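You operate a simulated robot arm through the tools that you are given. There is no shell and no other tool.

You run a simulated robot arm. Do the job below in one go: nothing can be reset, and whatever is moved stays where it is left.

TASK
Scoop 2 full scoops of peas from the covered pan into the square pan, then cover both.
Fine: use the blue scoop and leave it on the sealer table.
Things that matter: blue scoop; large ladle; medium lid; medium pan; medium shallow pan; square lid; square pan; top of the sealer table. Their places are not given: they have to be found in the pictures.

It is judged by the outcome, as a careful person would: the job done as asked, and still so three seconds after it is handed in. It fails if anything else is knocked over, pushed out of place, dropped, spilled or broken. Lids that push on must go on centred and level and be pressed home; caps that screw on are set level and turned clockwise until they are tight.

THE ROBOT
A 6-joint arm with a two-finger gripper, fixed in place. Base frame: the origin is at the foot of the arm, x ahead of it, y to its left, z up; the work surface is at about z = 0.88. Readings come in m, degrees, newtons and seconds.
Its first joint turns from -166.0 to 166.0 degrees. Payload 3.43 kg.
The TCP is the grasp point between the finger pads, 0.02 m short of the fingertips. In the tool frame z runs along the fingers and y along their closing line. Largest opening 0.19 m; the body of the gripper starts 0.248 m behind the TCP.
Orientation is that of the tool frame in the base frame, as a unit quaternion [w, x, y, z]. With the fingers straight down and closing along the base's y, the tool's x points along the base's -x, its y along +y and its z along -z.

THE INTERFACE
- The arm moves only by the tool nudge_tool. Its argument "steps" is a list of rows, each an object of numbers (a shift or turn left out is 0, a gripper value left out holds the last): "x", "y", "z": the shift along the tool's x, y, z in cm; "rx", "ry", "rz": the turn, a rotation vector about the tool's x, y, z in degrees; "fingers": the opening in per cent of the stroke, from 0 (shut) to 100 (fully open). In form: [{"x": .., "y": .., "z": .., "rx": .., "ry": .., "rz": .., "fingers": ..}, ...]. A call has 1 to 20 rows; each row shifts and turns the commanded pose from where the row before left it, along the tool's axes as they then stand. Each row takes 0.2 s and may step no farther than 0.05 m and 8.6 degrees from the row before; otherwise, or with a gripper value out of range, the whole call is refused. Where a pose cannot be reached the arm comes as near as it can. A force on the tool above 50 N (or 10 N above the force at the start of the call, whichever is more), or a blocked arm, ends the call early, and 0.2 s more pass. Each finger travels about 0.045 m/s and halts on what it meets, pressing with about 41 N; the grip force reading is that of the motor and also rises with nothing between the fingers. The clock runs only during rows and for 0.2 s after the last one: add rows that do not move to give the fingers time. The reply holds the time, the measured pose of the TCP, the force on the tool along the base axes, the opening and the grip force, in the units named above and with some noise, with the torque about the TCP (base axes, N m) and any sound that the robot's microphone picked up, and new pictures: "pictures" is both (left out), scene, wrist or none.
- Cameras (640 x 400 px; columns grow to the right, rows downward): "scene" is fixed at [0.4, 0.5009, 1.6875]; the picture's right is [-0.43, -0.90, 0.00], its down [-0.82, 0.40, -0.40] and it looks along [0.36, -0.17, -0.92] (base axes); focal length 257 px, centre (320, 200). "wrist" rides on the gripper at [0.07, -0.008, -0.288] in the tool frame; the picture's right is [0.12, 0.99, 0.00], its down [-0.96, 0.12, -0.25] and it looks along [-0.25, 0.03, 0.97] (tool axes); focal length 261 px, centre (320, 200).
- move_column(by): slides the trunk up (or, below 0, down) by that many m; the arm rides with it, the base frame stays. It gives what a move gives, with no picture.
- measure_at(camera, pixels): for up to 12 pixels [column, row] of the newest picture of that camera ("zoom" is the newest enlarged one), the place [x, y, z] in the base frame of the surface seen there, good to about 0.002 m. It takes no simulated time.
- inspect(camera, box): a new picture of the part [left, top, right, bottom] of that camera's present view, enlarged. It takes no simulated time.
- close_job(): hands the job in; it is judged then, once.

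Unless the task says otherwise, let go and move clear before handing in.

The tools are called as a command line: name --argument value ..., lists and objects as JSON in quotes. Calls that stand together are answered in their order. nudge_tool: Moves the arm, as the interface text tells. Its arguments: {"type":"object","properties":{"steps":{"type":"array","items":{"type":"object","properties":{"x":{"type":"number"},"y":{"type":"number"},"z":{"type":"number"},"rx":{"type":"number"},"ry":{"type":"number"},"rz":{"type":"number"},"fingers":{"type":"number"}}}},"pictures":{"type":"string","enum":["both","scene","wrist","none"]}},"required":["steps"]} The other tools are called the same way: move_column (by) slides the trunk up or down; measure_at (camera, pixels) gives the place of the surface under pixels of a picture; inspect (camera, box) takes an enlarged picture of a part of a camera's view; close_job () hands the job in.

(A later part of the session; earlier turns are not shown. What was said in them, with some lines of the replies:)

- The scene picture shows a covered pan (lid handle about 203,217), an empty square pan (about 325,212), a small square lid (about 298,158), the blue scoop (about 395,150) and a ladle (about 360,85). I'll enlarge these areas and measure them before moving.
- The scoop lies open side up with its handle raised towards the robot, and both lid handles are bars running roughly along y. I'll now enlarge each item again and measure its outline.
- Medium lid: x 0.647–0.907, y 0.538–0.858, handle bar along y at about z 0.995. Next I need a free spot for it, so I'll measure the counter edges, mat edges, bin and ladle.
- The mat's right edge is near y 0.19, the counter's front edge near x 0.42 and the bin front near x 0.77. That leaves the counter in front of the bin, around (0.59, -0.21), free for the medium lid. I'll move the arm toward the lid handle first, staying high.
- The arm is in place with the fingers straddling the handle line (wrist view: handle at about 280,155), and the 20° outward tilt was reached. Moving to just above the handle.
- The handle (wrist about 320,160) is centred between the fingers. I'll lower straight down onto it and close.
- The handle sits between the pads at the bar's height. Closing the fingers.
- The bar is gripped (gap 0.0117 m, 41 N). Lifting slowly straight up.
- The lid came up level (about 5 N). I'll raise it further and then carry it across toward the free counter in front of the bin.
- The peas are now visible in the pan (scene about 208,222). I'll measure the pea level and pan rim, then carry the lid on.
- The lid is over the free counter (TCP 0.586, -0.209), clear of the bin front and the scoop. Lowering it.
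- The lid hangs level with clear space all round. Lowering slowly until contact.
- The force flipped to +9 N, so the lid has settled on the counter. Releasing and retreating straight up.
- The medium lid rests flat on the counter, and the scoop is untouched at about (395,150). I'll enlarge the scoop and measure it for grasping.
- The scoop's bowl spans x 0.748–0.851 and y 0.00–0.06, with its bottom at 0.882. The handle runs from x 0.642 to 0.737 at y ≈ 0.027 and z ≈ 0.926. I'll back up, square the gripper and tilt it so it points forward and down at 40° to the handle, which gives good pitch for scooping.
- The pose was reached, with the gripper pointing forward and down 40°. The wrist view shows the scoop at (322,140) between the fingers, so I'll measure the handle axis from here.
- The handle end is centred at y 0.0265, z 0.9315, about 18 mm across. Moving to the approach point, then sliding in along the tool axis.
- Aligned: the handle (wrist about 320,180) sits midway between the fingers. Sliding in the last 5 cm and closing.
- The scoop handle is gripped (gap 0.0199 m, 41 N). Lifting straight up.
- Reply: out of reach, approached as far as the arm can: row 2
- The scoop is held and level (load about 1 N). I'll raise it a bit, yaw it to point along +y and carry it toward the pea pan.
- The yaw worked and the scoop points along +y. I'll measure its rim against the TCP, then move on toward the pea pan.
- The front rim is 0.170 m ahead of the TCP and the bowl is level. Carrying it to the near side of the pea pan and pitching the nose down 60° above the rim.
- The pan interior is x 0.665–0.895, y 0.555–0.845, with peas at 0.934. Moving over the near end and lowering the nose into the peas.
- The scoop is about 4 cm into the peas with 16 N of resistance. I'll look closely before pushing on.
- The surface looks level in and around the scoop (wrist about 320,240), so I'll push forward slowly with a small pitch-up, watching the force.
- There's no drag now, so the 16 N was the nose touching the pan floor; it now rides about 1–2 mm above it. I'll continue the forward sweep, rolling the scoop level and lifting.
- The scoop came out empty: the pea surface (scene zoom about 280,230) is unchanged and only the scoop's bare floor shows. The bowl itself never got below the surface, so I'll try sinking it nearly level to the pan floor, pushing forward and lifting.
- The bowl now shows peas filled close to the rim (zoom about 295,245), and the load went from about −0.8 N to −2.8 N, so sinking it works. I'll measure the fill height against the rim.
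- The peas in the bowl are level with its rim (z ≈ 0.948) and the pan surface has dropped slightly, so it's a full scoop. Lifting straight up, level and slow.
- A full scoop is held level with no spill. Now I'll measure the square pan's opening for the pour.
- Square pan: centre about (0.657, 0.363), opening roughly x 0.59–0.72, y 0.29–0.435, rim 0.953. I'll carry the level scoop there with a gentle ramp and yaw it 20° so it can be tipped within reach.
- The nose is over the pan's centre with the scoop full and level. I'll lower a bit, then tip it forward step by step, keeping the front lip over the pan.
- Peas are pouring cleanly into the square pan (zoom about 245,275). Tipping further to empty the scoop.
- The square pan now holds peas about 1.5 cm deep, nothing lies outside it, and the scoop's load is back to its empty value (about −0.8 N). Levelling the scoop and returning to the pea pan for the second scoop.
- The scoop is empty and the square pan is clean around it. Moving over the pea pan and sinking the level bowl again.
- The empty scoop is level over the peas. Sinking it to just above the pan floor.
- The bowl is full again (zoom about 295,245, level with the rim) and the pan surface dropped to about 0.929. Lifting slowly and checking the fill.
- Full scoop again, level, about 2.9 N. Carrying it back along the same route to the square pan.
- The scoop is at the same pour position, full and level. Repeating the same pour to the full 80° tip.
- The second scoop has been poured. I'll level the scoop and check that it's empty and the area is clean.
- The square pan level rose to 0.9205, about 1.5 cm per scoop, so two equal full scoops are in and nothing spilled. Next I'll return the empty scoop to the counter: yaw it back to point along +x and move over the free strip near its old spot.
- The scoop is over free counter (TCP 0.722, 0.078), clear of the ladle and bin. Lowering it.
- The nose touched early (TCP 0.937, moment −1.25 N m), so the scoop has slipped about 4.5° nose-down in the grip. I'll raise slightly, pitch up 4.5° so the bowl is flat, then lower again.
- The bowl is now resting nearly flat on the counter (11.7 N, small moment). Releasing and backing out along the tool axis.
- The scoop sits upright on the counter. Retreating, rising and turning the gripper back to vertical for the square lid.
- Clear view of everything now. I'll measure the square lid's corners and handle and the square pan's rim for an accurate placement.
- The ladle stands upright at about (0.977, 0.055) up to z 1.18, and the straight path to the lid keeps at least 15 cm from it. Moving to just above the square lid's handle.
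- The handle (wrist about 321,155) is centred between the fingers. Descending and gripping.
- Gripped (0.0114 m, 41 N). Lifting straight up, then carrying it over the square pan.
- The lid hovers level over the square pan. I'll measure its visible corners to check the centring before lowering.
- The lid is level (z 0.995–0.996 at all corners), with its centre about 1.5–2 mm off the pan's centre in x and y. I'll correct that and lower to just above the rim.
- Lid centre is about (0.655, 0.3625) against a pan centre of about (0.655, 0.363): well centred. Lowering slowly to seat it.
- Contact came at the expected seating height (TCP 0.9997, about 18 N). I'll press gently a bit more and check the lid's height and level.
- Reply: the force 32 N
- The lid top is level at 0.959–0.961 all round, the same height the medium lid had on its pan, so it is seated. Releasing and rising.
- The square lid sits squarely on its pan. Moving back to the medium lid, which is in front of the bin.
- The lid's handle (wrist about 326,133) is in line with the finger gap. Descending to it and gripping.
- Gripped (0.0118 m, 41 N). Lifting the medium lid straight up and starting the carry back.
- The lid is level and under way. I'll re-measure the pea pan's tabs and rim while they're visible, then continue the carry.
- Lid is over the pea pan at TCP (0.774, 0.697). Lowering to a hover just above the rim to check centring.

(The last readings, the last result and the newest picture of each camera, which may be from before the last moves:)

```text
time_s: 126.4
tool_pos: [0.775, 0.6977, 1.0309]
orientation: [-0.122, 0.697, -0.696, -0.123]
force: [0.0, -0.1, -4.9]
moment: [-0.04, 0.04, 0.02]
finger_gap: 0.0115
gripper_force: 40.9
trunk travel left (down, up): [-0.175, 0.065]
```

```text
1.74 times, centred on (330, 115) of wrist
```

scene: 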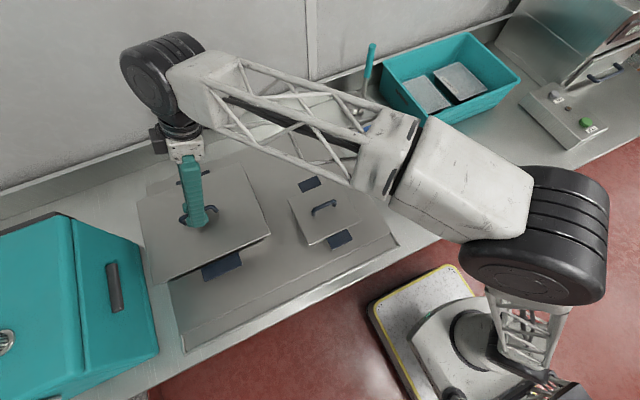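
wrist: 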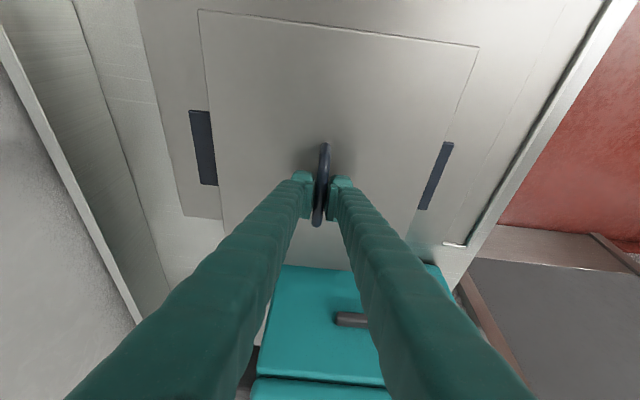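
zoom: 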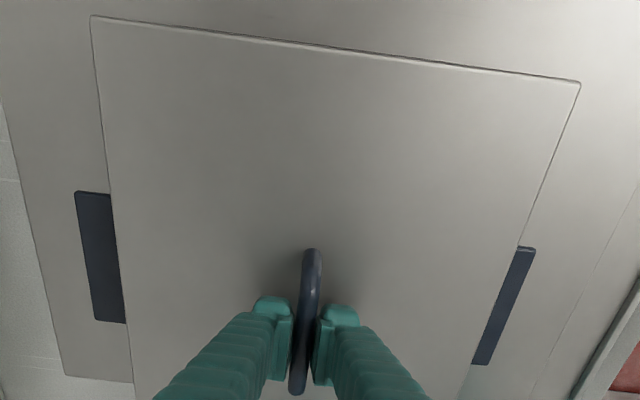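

measure_at --camera "zoom" --pixels '[[94, 20], [575, 86], [118, 200], [535, 200], [105, 100], [558, 140], [300, 50], [78, 195], [97, 315], [532, 250], [485, 362], [522, 235]]'

measure_at --camera "scene" --pixels '[[178, 200], [178, 201], [195, 284], [177, 202], [178, 203], [309, 234], [308, 233], [241, 255], [196, 285], [212, 222], [245, 263], [282, 161]]'

inspect --camera "scene" --box '[125, 145, 285, 295]'

measure_at --camera "zoom" --pixels '[[140, 154], [185, 370], [490, 236], [414, 50], [162, 260], [300, 320], [450, 150], [275, 95], [328, 75], [318, 360], [415, 318], [410, 292]]'

```text
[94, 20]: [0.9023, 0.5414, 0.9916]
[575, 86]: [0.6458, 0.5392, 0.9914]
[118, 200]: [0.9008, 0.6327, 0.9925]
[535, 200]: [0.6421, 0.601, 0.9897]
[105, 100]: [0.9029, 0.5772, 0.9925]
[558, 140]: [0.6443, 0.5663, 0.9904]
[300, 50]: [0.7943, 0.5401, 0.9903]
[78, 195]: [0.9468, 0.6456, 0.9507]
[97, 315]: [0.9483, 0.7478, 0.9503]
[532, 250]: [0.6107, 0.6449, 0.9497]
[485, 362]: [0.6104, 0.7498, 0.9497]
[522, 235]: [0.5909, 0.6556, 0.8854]
```

```text
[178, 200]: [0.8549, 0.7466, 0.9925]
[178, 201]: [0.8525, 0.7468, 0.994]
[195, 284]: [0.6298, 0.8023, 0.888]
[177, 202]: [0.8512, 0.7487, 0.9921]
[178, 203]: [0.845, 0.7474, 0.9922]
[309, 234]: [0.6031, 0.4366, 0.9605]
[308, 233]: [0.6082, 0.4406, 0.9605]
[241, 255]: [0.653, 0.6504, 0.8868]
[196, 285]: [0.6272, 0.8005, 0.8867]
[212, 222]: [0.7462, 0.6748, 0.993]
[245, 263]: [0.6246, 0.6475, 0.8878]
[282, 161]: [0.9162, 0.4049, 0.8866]
```

```text
2.67 times, centred on (205, 220) of scene
```

zoom: 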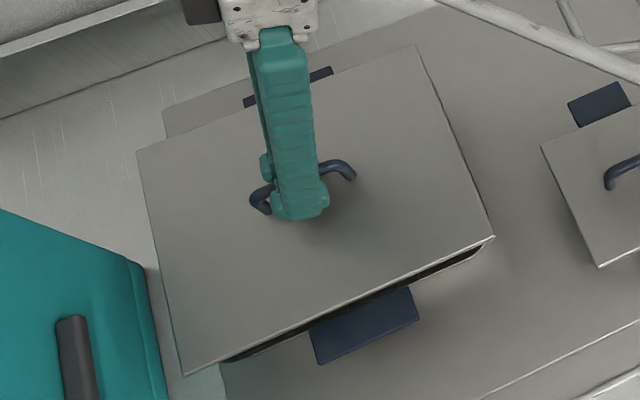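

```text
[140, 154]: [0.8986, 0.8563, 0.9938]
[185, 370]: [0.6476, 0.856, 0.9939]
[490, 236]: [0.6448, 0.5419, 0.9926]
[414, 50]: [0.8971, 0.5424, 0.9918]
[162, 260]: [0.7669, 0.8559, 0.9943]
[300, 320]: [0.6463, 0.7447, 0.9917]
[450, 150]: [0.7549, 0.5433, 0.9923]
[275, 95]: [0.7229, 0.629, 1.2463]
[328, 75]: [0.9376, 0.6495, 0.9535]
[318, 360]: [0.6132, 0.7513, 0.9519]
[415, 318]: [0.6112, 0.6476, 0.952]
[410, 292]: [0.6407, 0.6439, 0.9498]
```

The lid is level, but its centre is at x ≈ 0.773 against about 0.7775 for the pan (tabs at 0.611 and 0.948). Shifting +4 mm in x, −1 mm in y, and re-checking.

nudge_tool --steps '[{"x": 0.094, "y": -0.42, "z": -0.034}, {"x": 0.342, "z": 0.94}, {}, {}]' --pictures "both"

inspect --camera "wrist" --box '[150, 0, 510, 230]'

measure_at --camera "zoom" --pixels '[[94, 20], [575, 86], [116, 200], [535, 200], [104, 100], [558, 140], [300, 50], [75, 200], [92, 315], [545, 262], [500, 365], [80, 240]]'

```text
time_s: 127.4
tool_pos: [0.7793, 0.6969, 1.0212]
orientation: [0.122, -0.696, 0.697, 0.123]
force: [-0.1, -0.1, -4.6]
moment: [0.01, 0.0, -0.02]
finger_gap: 0.0116
gripper_force: 41.1
trunk travel left (down, up): [-0.175, 0.065]
```

scene: 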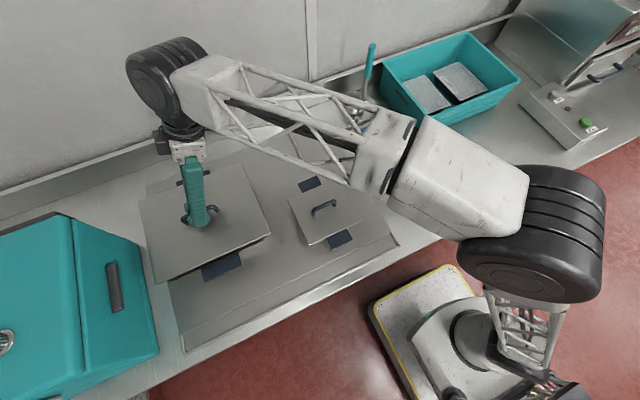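
wrist: 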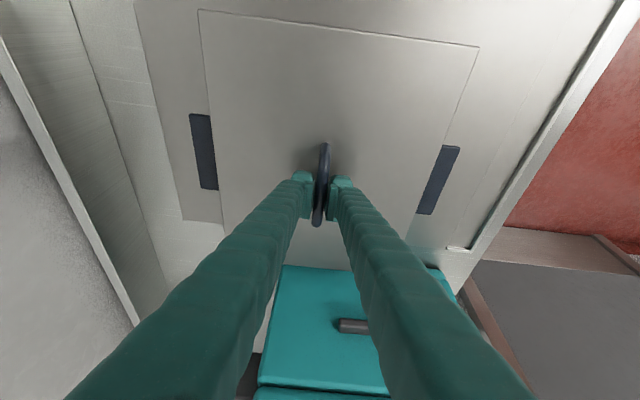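

```text
1.74 times, centred on (330, 115) of wrist
```

zoom: 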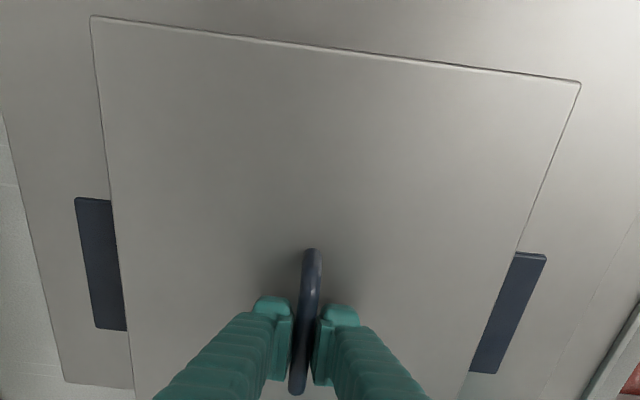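

```text
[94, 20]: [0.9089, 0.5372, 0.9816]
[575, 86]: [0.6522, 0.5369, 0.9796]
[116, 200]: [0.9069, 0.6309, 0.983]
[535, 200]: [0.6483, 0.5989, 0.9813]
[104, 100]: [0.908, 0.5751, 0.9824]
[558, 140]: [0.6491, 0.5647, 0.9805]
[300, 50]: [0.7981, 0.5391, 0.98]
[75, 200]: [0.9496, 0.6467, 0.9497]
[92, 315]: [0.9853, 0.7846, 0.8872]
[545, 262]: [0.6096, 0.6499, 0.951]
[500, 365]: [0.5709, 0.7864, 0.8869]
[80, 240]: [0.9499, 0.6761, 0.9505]
```

Lid now spans x 0.6475–0.909 with y-min 0.5375, centred within about 1 mm of the pan. Lowering it to the rim.

nudge_tool --steps '[{"x": 0.205, "z": 0.564}, {"x": 0.205, "z": 0.564}, {"x": 0.103, "z": 0.282}, {"x": 0.0684, "z": 0.188}, {}]' --pictures "none"

```text
time_s: 128.6
tool_pos: [0.7798, 0.6968, 1.0028]
orientation: [0.123, -0.696, 0.696, 0.123]
force: [-0.1, -0.2, -5.8]
moment: [-0.01, 0.0, -0.02]
finger_gap: 0.0114
gripper_force: 41.1
trunk travel left (down, up): [-0.175, 0.065]
```

nudge_tool --steps '[{"x": 0.0513, "z": 0.141}, {"x": 0.0513, "z": 0.141}, {"x": 0.0513, "z": 0.141}, {}]' --pictures "none"

```text
time_s: 129.6
tool_pos: [0.7805, 0.6972, 0.9999]
orientation: [-0.123, 0.696, -0.696, -0.124]
force: [0.4, -0.1, -4.7]
moment: [0.03, 0.0, -0.01]
finger_gap: 0.0115
gripper_force: 40.9
trunk travel left (down, up): [-0.175, 0.065]
```

nudge_tool --steps '[{"x": 0.0513, "z": 0.141}, {"x": 0.0513, "z": 0.141}, {}]' --pictures "none"

```text
time_s: 130.4
tool_pos: [0.7786, 0.6969, 0.9972]
orientation: [-0.123, 0.697, -0.695, -0.124]
force: [1.2, 1.4, 10.3]
moment: [0.06, 0.02, -0.04]
finger_gap: 0.0116
gripper_force: 41.0
trunk travel left (down, up): [-0.175, 0.065]
```

Contact at TCP 0.997, the original seated height (force +10 N). Pressing a little more and checking that it's level.

nudge_tool --steps '[{"x": 0.0342, "z": 0.094}, {"x": 0.0342, "z": 0.094}, {}]' --pictures "both"

measure_at --camera "wrist" --pixels '[[205, 14], [474, 50], [215, 110], [455, 110], [300, 40], [240, 190], [420, 180], [400, 60]]'

measure_at --camera "scene" --pixels '[[150, 208], [166, 278], [266, 233], [240, 175], [158, 245], [215, 255], [190, 192], [255, 205]]'

```text
time_s: 131.2
tool_pos: [0.7789, 0.697, 0.997]
orientation: [-0.123, 0.697, -0.696, -0.123]
force: [5.6, 4.3, 32.0]
moment: [0.43, -0.04, -0.05]
finger_gap: 0.0114
gripper_force: 41.1
trunk travel left (down, up): [-0.175, 0.065]
```

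scene: 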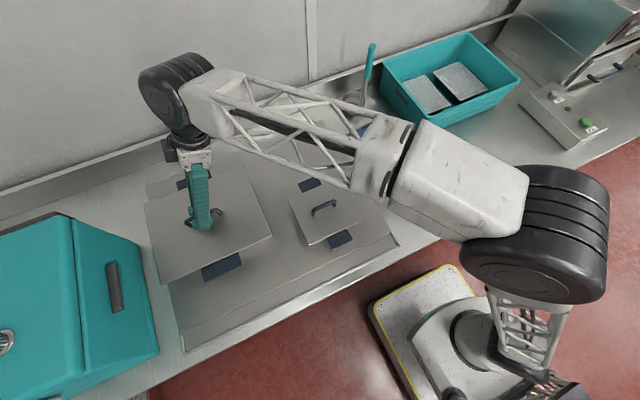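
wrist: 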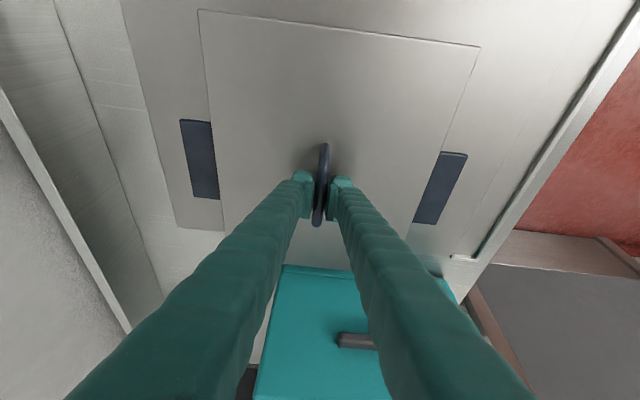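

```text
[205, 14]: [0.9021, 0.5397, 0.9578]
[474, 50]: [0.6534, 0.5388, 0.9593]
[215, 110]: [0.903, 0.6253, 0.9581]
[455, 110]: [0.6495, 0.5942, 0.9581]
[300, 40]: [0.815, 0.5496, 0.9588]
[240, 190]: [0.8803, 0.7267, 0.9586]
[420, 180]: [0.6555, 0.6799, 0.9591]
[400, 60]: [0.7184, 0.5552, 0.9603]
```

```text
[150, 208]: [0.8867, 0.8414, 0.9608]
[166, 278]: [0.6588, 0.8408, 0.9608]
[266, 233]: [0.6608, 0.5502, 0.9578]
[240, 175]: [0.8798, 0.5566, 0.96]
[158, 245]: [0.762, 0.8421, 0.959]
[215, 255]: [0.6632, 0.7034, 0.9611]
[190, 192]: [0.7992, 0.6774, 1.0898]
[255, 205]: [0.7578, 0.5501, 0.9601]
```

The medium lid is level at 0.958–0.961 everywhere, seated at its original height. Releasing and moving clear.

nudge_tool --steps '[{"x": -0.0684, "z": -0.188}, {}, {"fingers": 32}, {}, {}, {}, {"x": -0.684, "z": -1.88}, {"x": -1.026, "z": -2.82}, {"x": -1.026, "z": -2.82}, {"x": -1.026, "z": -2.82}, {"x": -1.026, "z": -2.82}, {"x": -1.026, "z": -2.82}, {"x": -1.026, "z": -2.82}, {}]' --pictures "none"

nudge_tool --steps '[{"x": 3.76, "y": 2.0, "z": -1.37}, {"x": 3.76, "y": 2.0, "z": -1.37}, {"x": 3.76, "y": 2.0, "z": -1.37}, {"x": 3.76, "y": 2.0, "z": -1.37}, {"x": 3.76, "y": 2.0, "z": -1.37}, {"x": 3.76, "y": 2.0, "z": -1.37}, {"x": 3.76, "y": 1.0, "z": -1.37}, {"x": 3.76, "z": -1.37}, {"x": 3.76, "z": -1.37}, {"x": 3.76, "z": -1.37}, {"x": 3.76, "z": -1.37}, {"x": 3.76, "z": -1.37}, {"x": 3.76, "z": -1.37}, {"x": 3.76, "z": -1.37}, {"x": 3.76, "z": -1.37}, {"x": 3.76, "z": -1.37}, {"x": 3.76, "z": -1.37}, {}]' --pictures "both"

```text
time_s: 134.2
tool_pos: [0.7789, 0.697, 1.1972]
orientation: [0.123, -0.696, 0.697, 0.123]
force: [1.7, 0.2, -0.8]
moment: [-0.02, 0.02, 0.02]
finger_gap: 0.0608
gripper_force: 0.0
trunk travel left (down, up): [-0.175, 0.065]
```

```text
time_s: 138.0
tool_pos: [0.6488, 0.0165, 1.1978]
orientation: [-0.122, 0.697, -0.695, -0.123]
force: [0.3, -0.4, -0.2]
moment: [-0.01, 0.0, -0.04]
finger_gap: 0.0608
gripper_force: 0.0
trunk travel left (down, up): [-0.175, 0.065]
```

scene: 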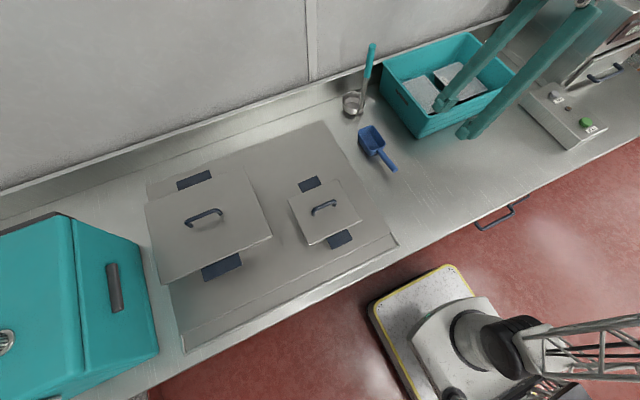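
wrist: 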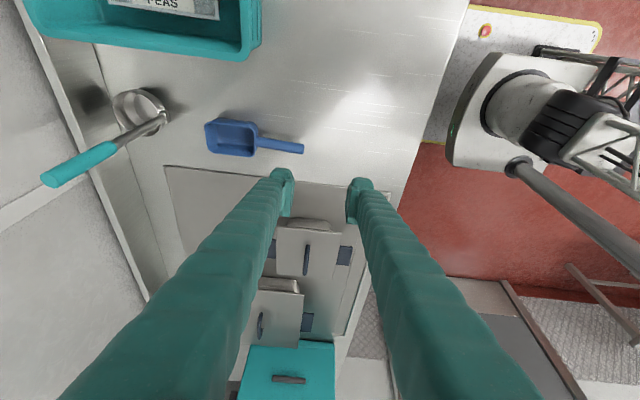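

The arm is clear; both pans look covered and the scoop is on the counter (scene about 375,145). One last enlarged check of the lids and scoop before handing in.

inspect --camera "scene" --box '[130, 110, 410, 300]'

measure_at --camera "scene" --pixels '[[148, 207], [166, 278], [268, 235], [244, 172], [291, 202], [312, 242], [358, 220], [337, 182], [370, 140], [365, 128], [388, 162], [376, 150]]'

```text
2.11 times, centred on (270, 205) of scene
```

zoom: 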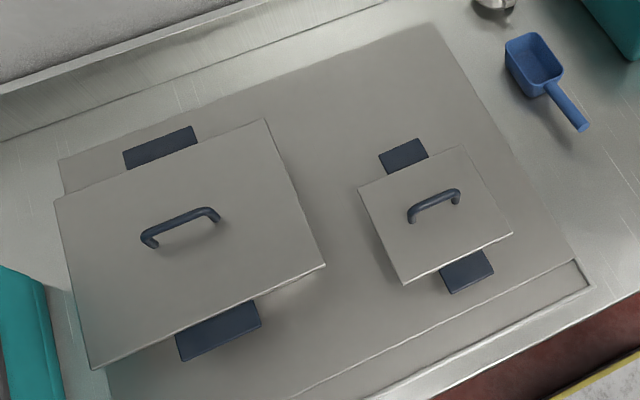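

```text
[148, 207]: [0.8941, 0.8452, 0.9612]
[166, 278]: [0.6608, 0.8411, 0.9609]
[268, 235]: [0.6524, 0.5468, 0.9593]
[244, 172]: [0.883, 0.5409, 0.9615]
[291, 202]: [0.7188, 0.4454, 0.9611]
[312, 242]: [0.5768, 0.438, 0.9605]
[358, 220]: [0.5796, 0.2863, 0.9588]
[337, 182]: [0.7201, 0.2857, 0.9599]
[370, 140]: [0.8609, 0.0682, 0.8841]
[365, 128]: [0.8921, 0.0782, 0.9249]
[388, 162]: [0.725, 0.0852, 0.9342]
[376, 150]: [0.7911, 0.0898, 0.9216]
```

Both lids are level at 0.959–0.961 and centred on their pans. The scoop stands upright on the counter and nothing has spilled, so I'm handing the job in.

close_job

```text
The job is handed in.
```

I moved two full scoops of peas from the covered pan into the square pan, then put both lids back on. The job is handed in.

- **Peas:** the level in the square pan rose by about 1.5 cm with each scoop, so the two were equal. My first scooping pass came up empty; sinking the scoop flat into the peas filled it to the rim both times. I saw no peas outside the pans.
- **Lids:** both are centred, level to within about 2 mm and pressed down with about 32 N. The medium lid sits at the height it had at the start.
- **Blue scoop:** it stands upright on the sealer table, about 5 cm from where it started. It slipped about 4.5° in the gripper along the way, so I levelled it before setting it down.

The scoop's nose pressed on the floor of the pea pan once, at about 16 N. The pan did not appear to move.
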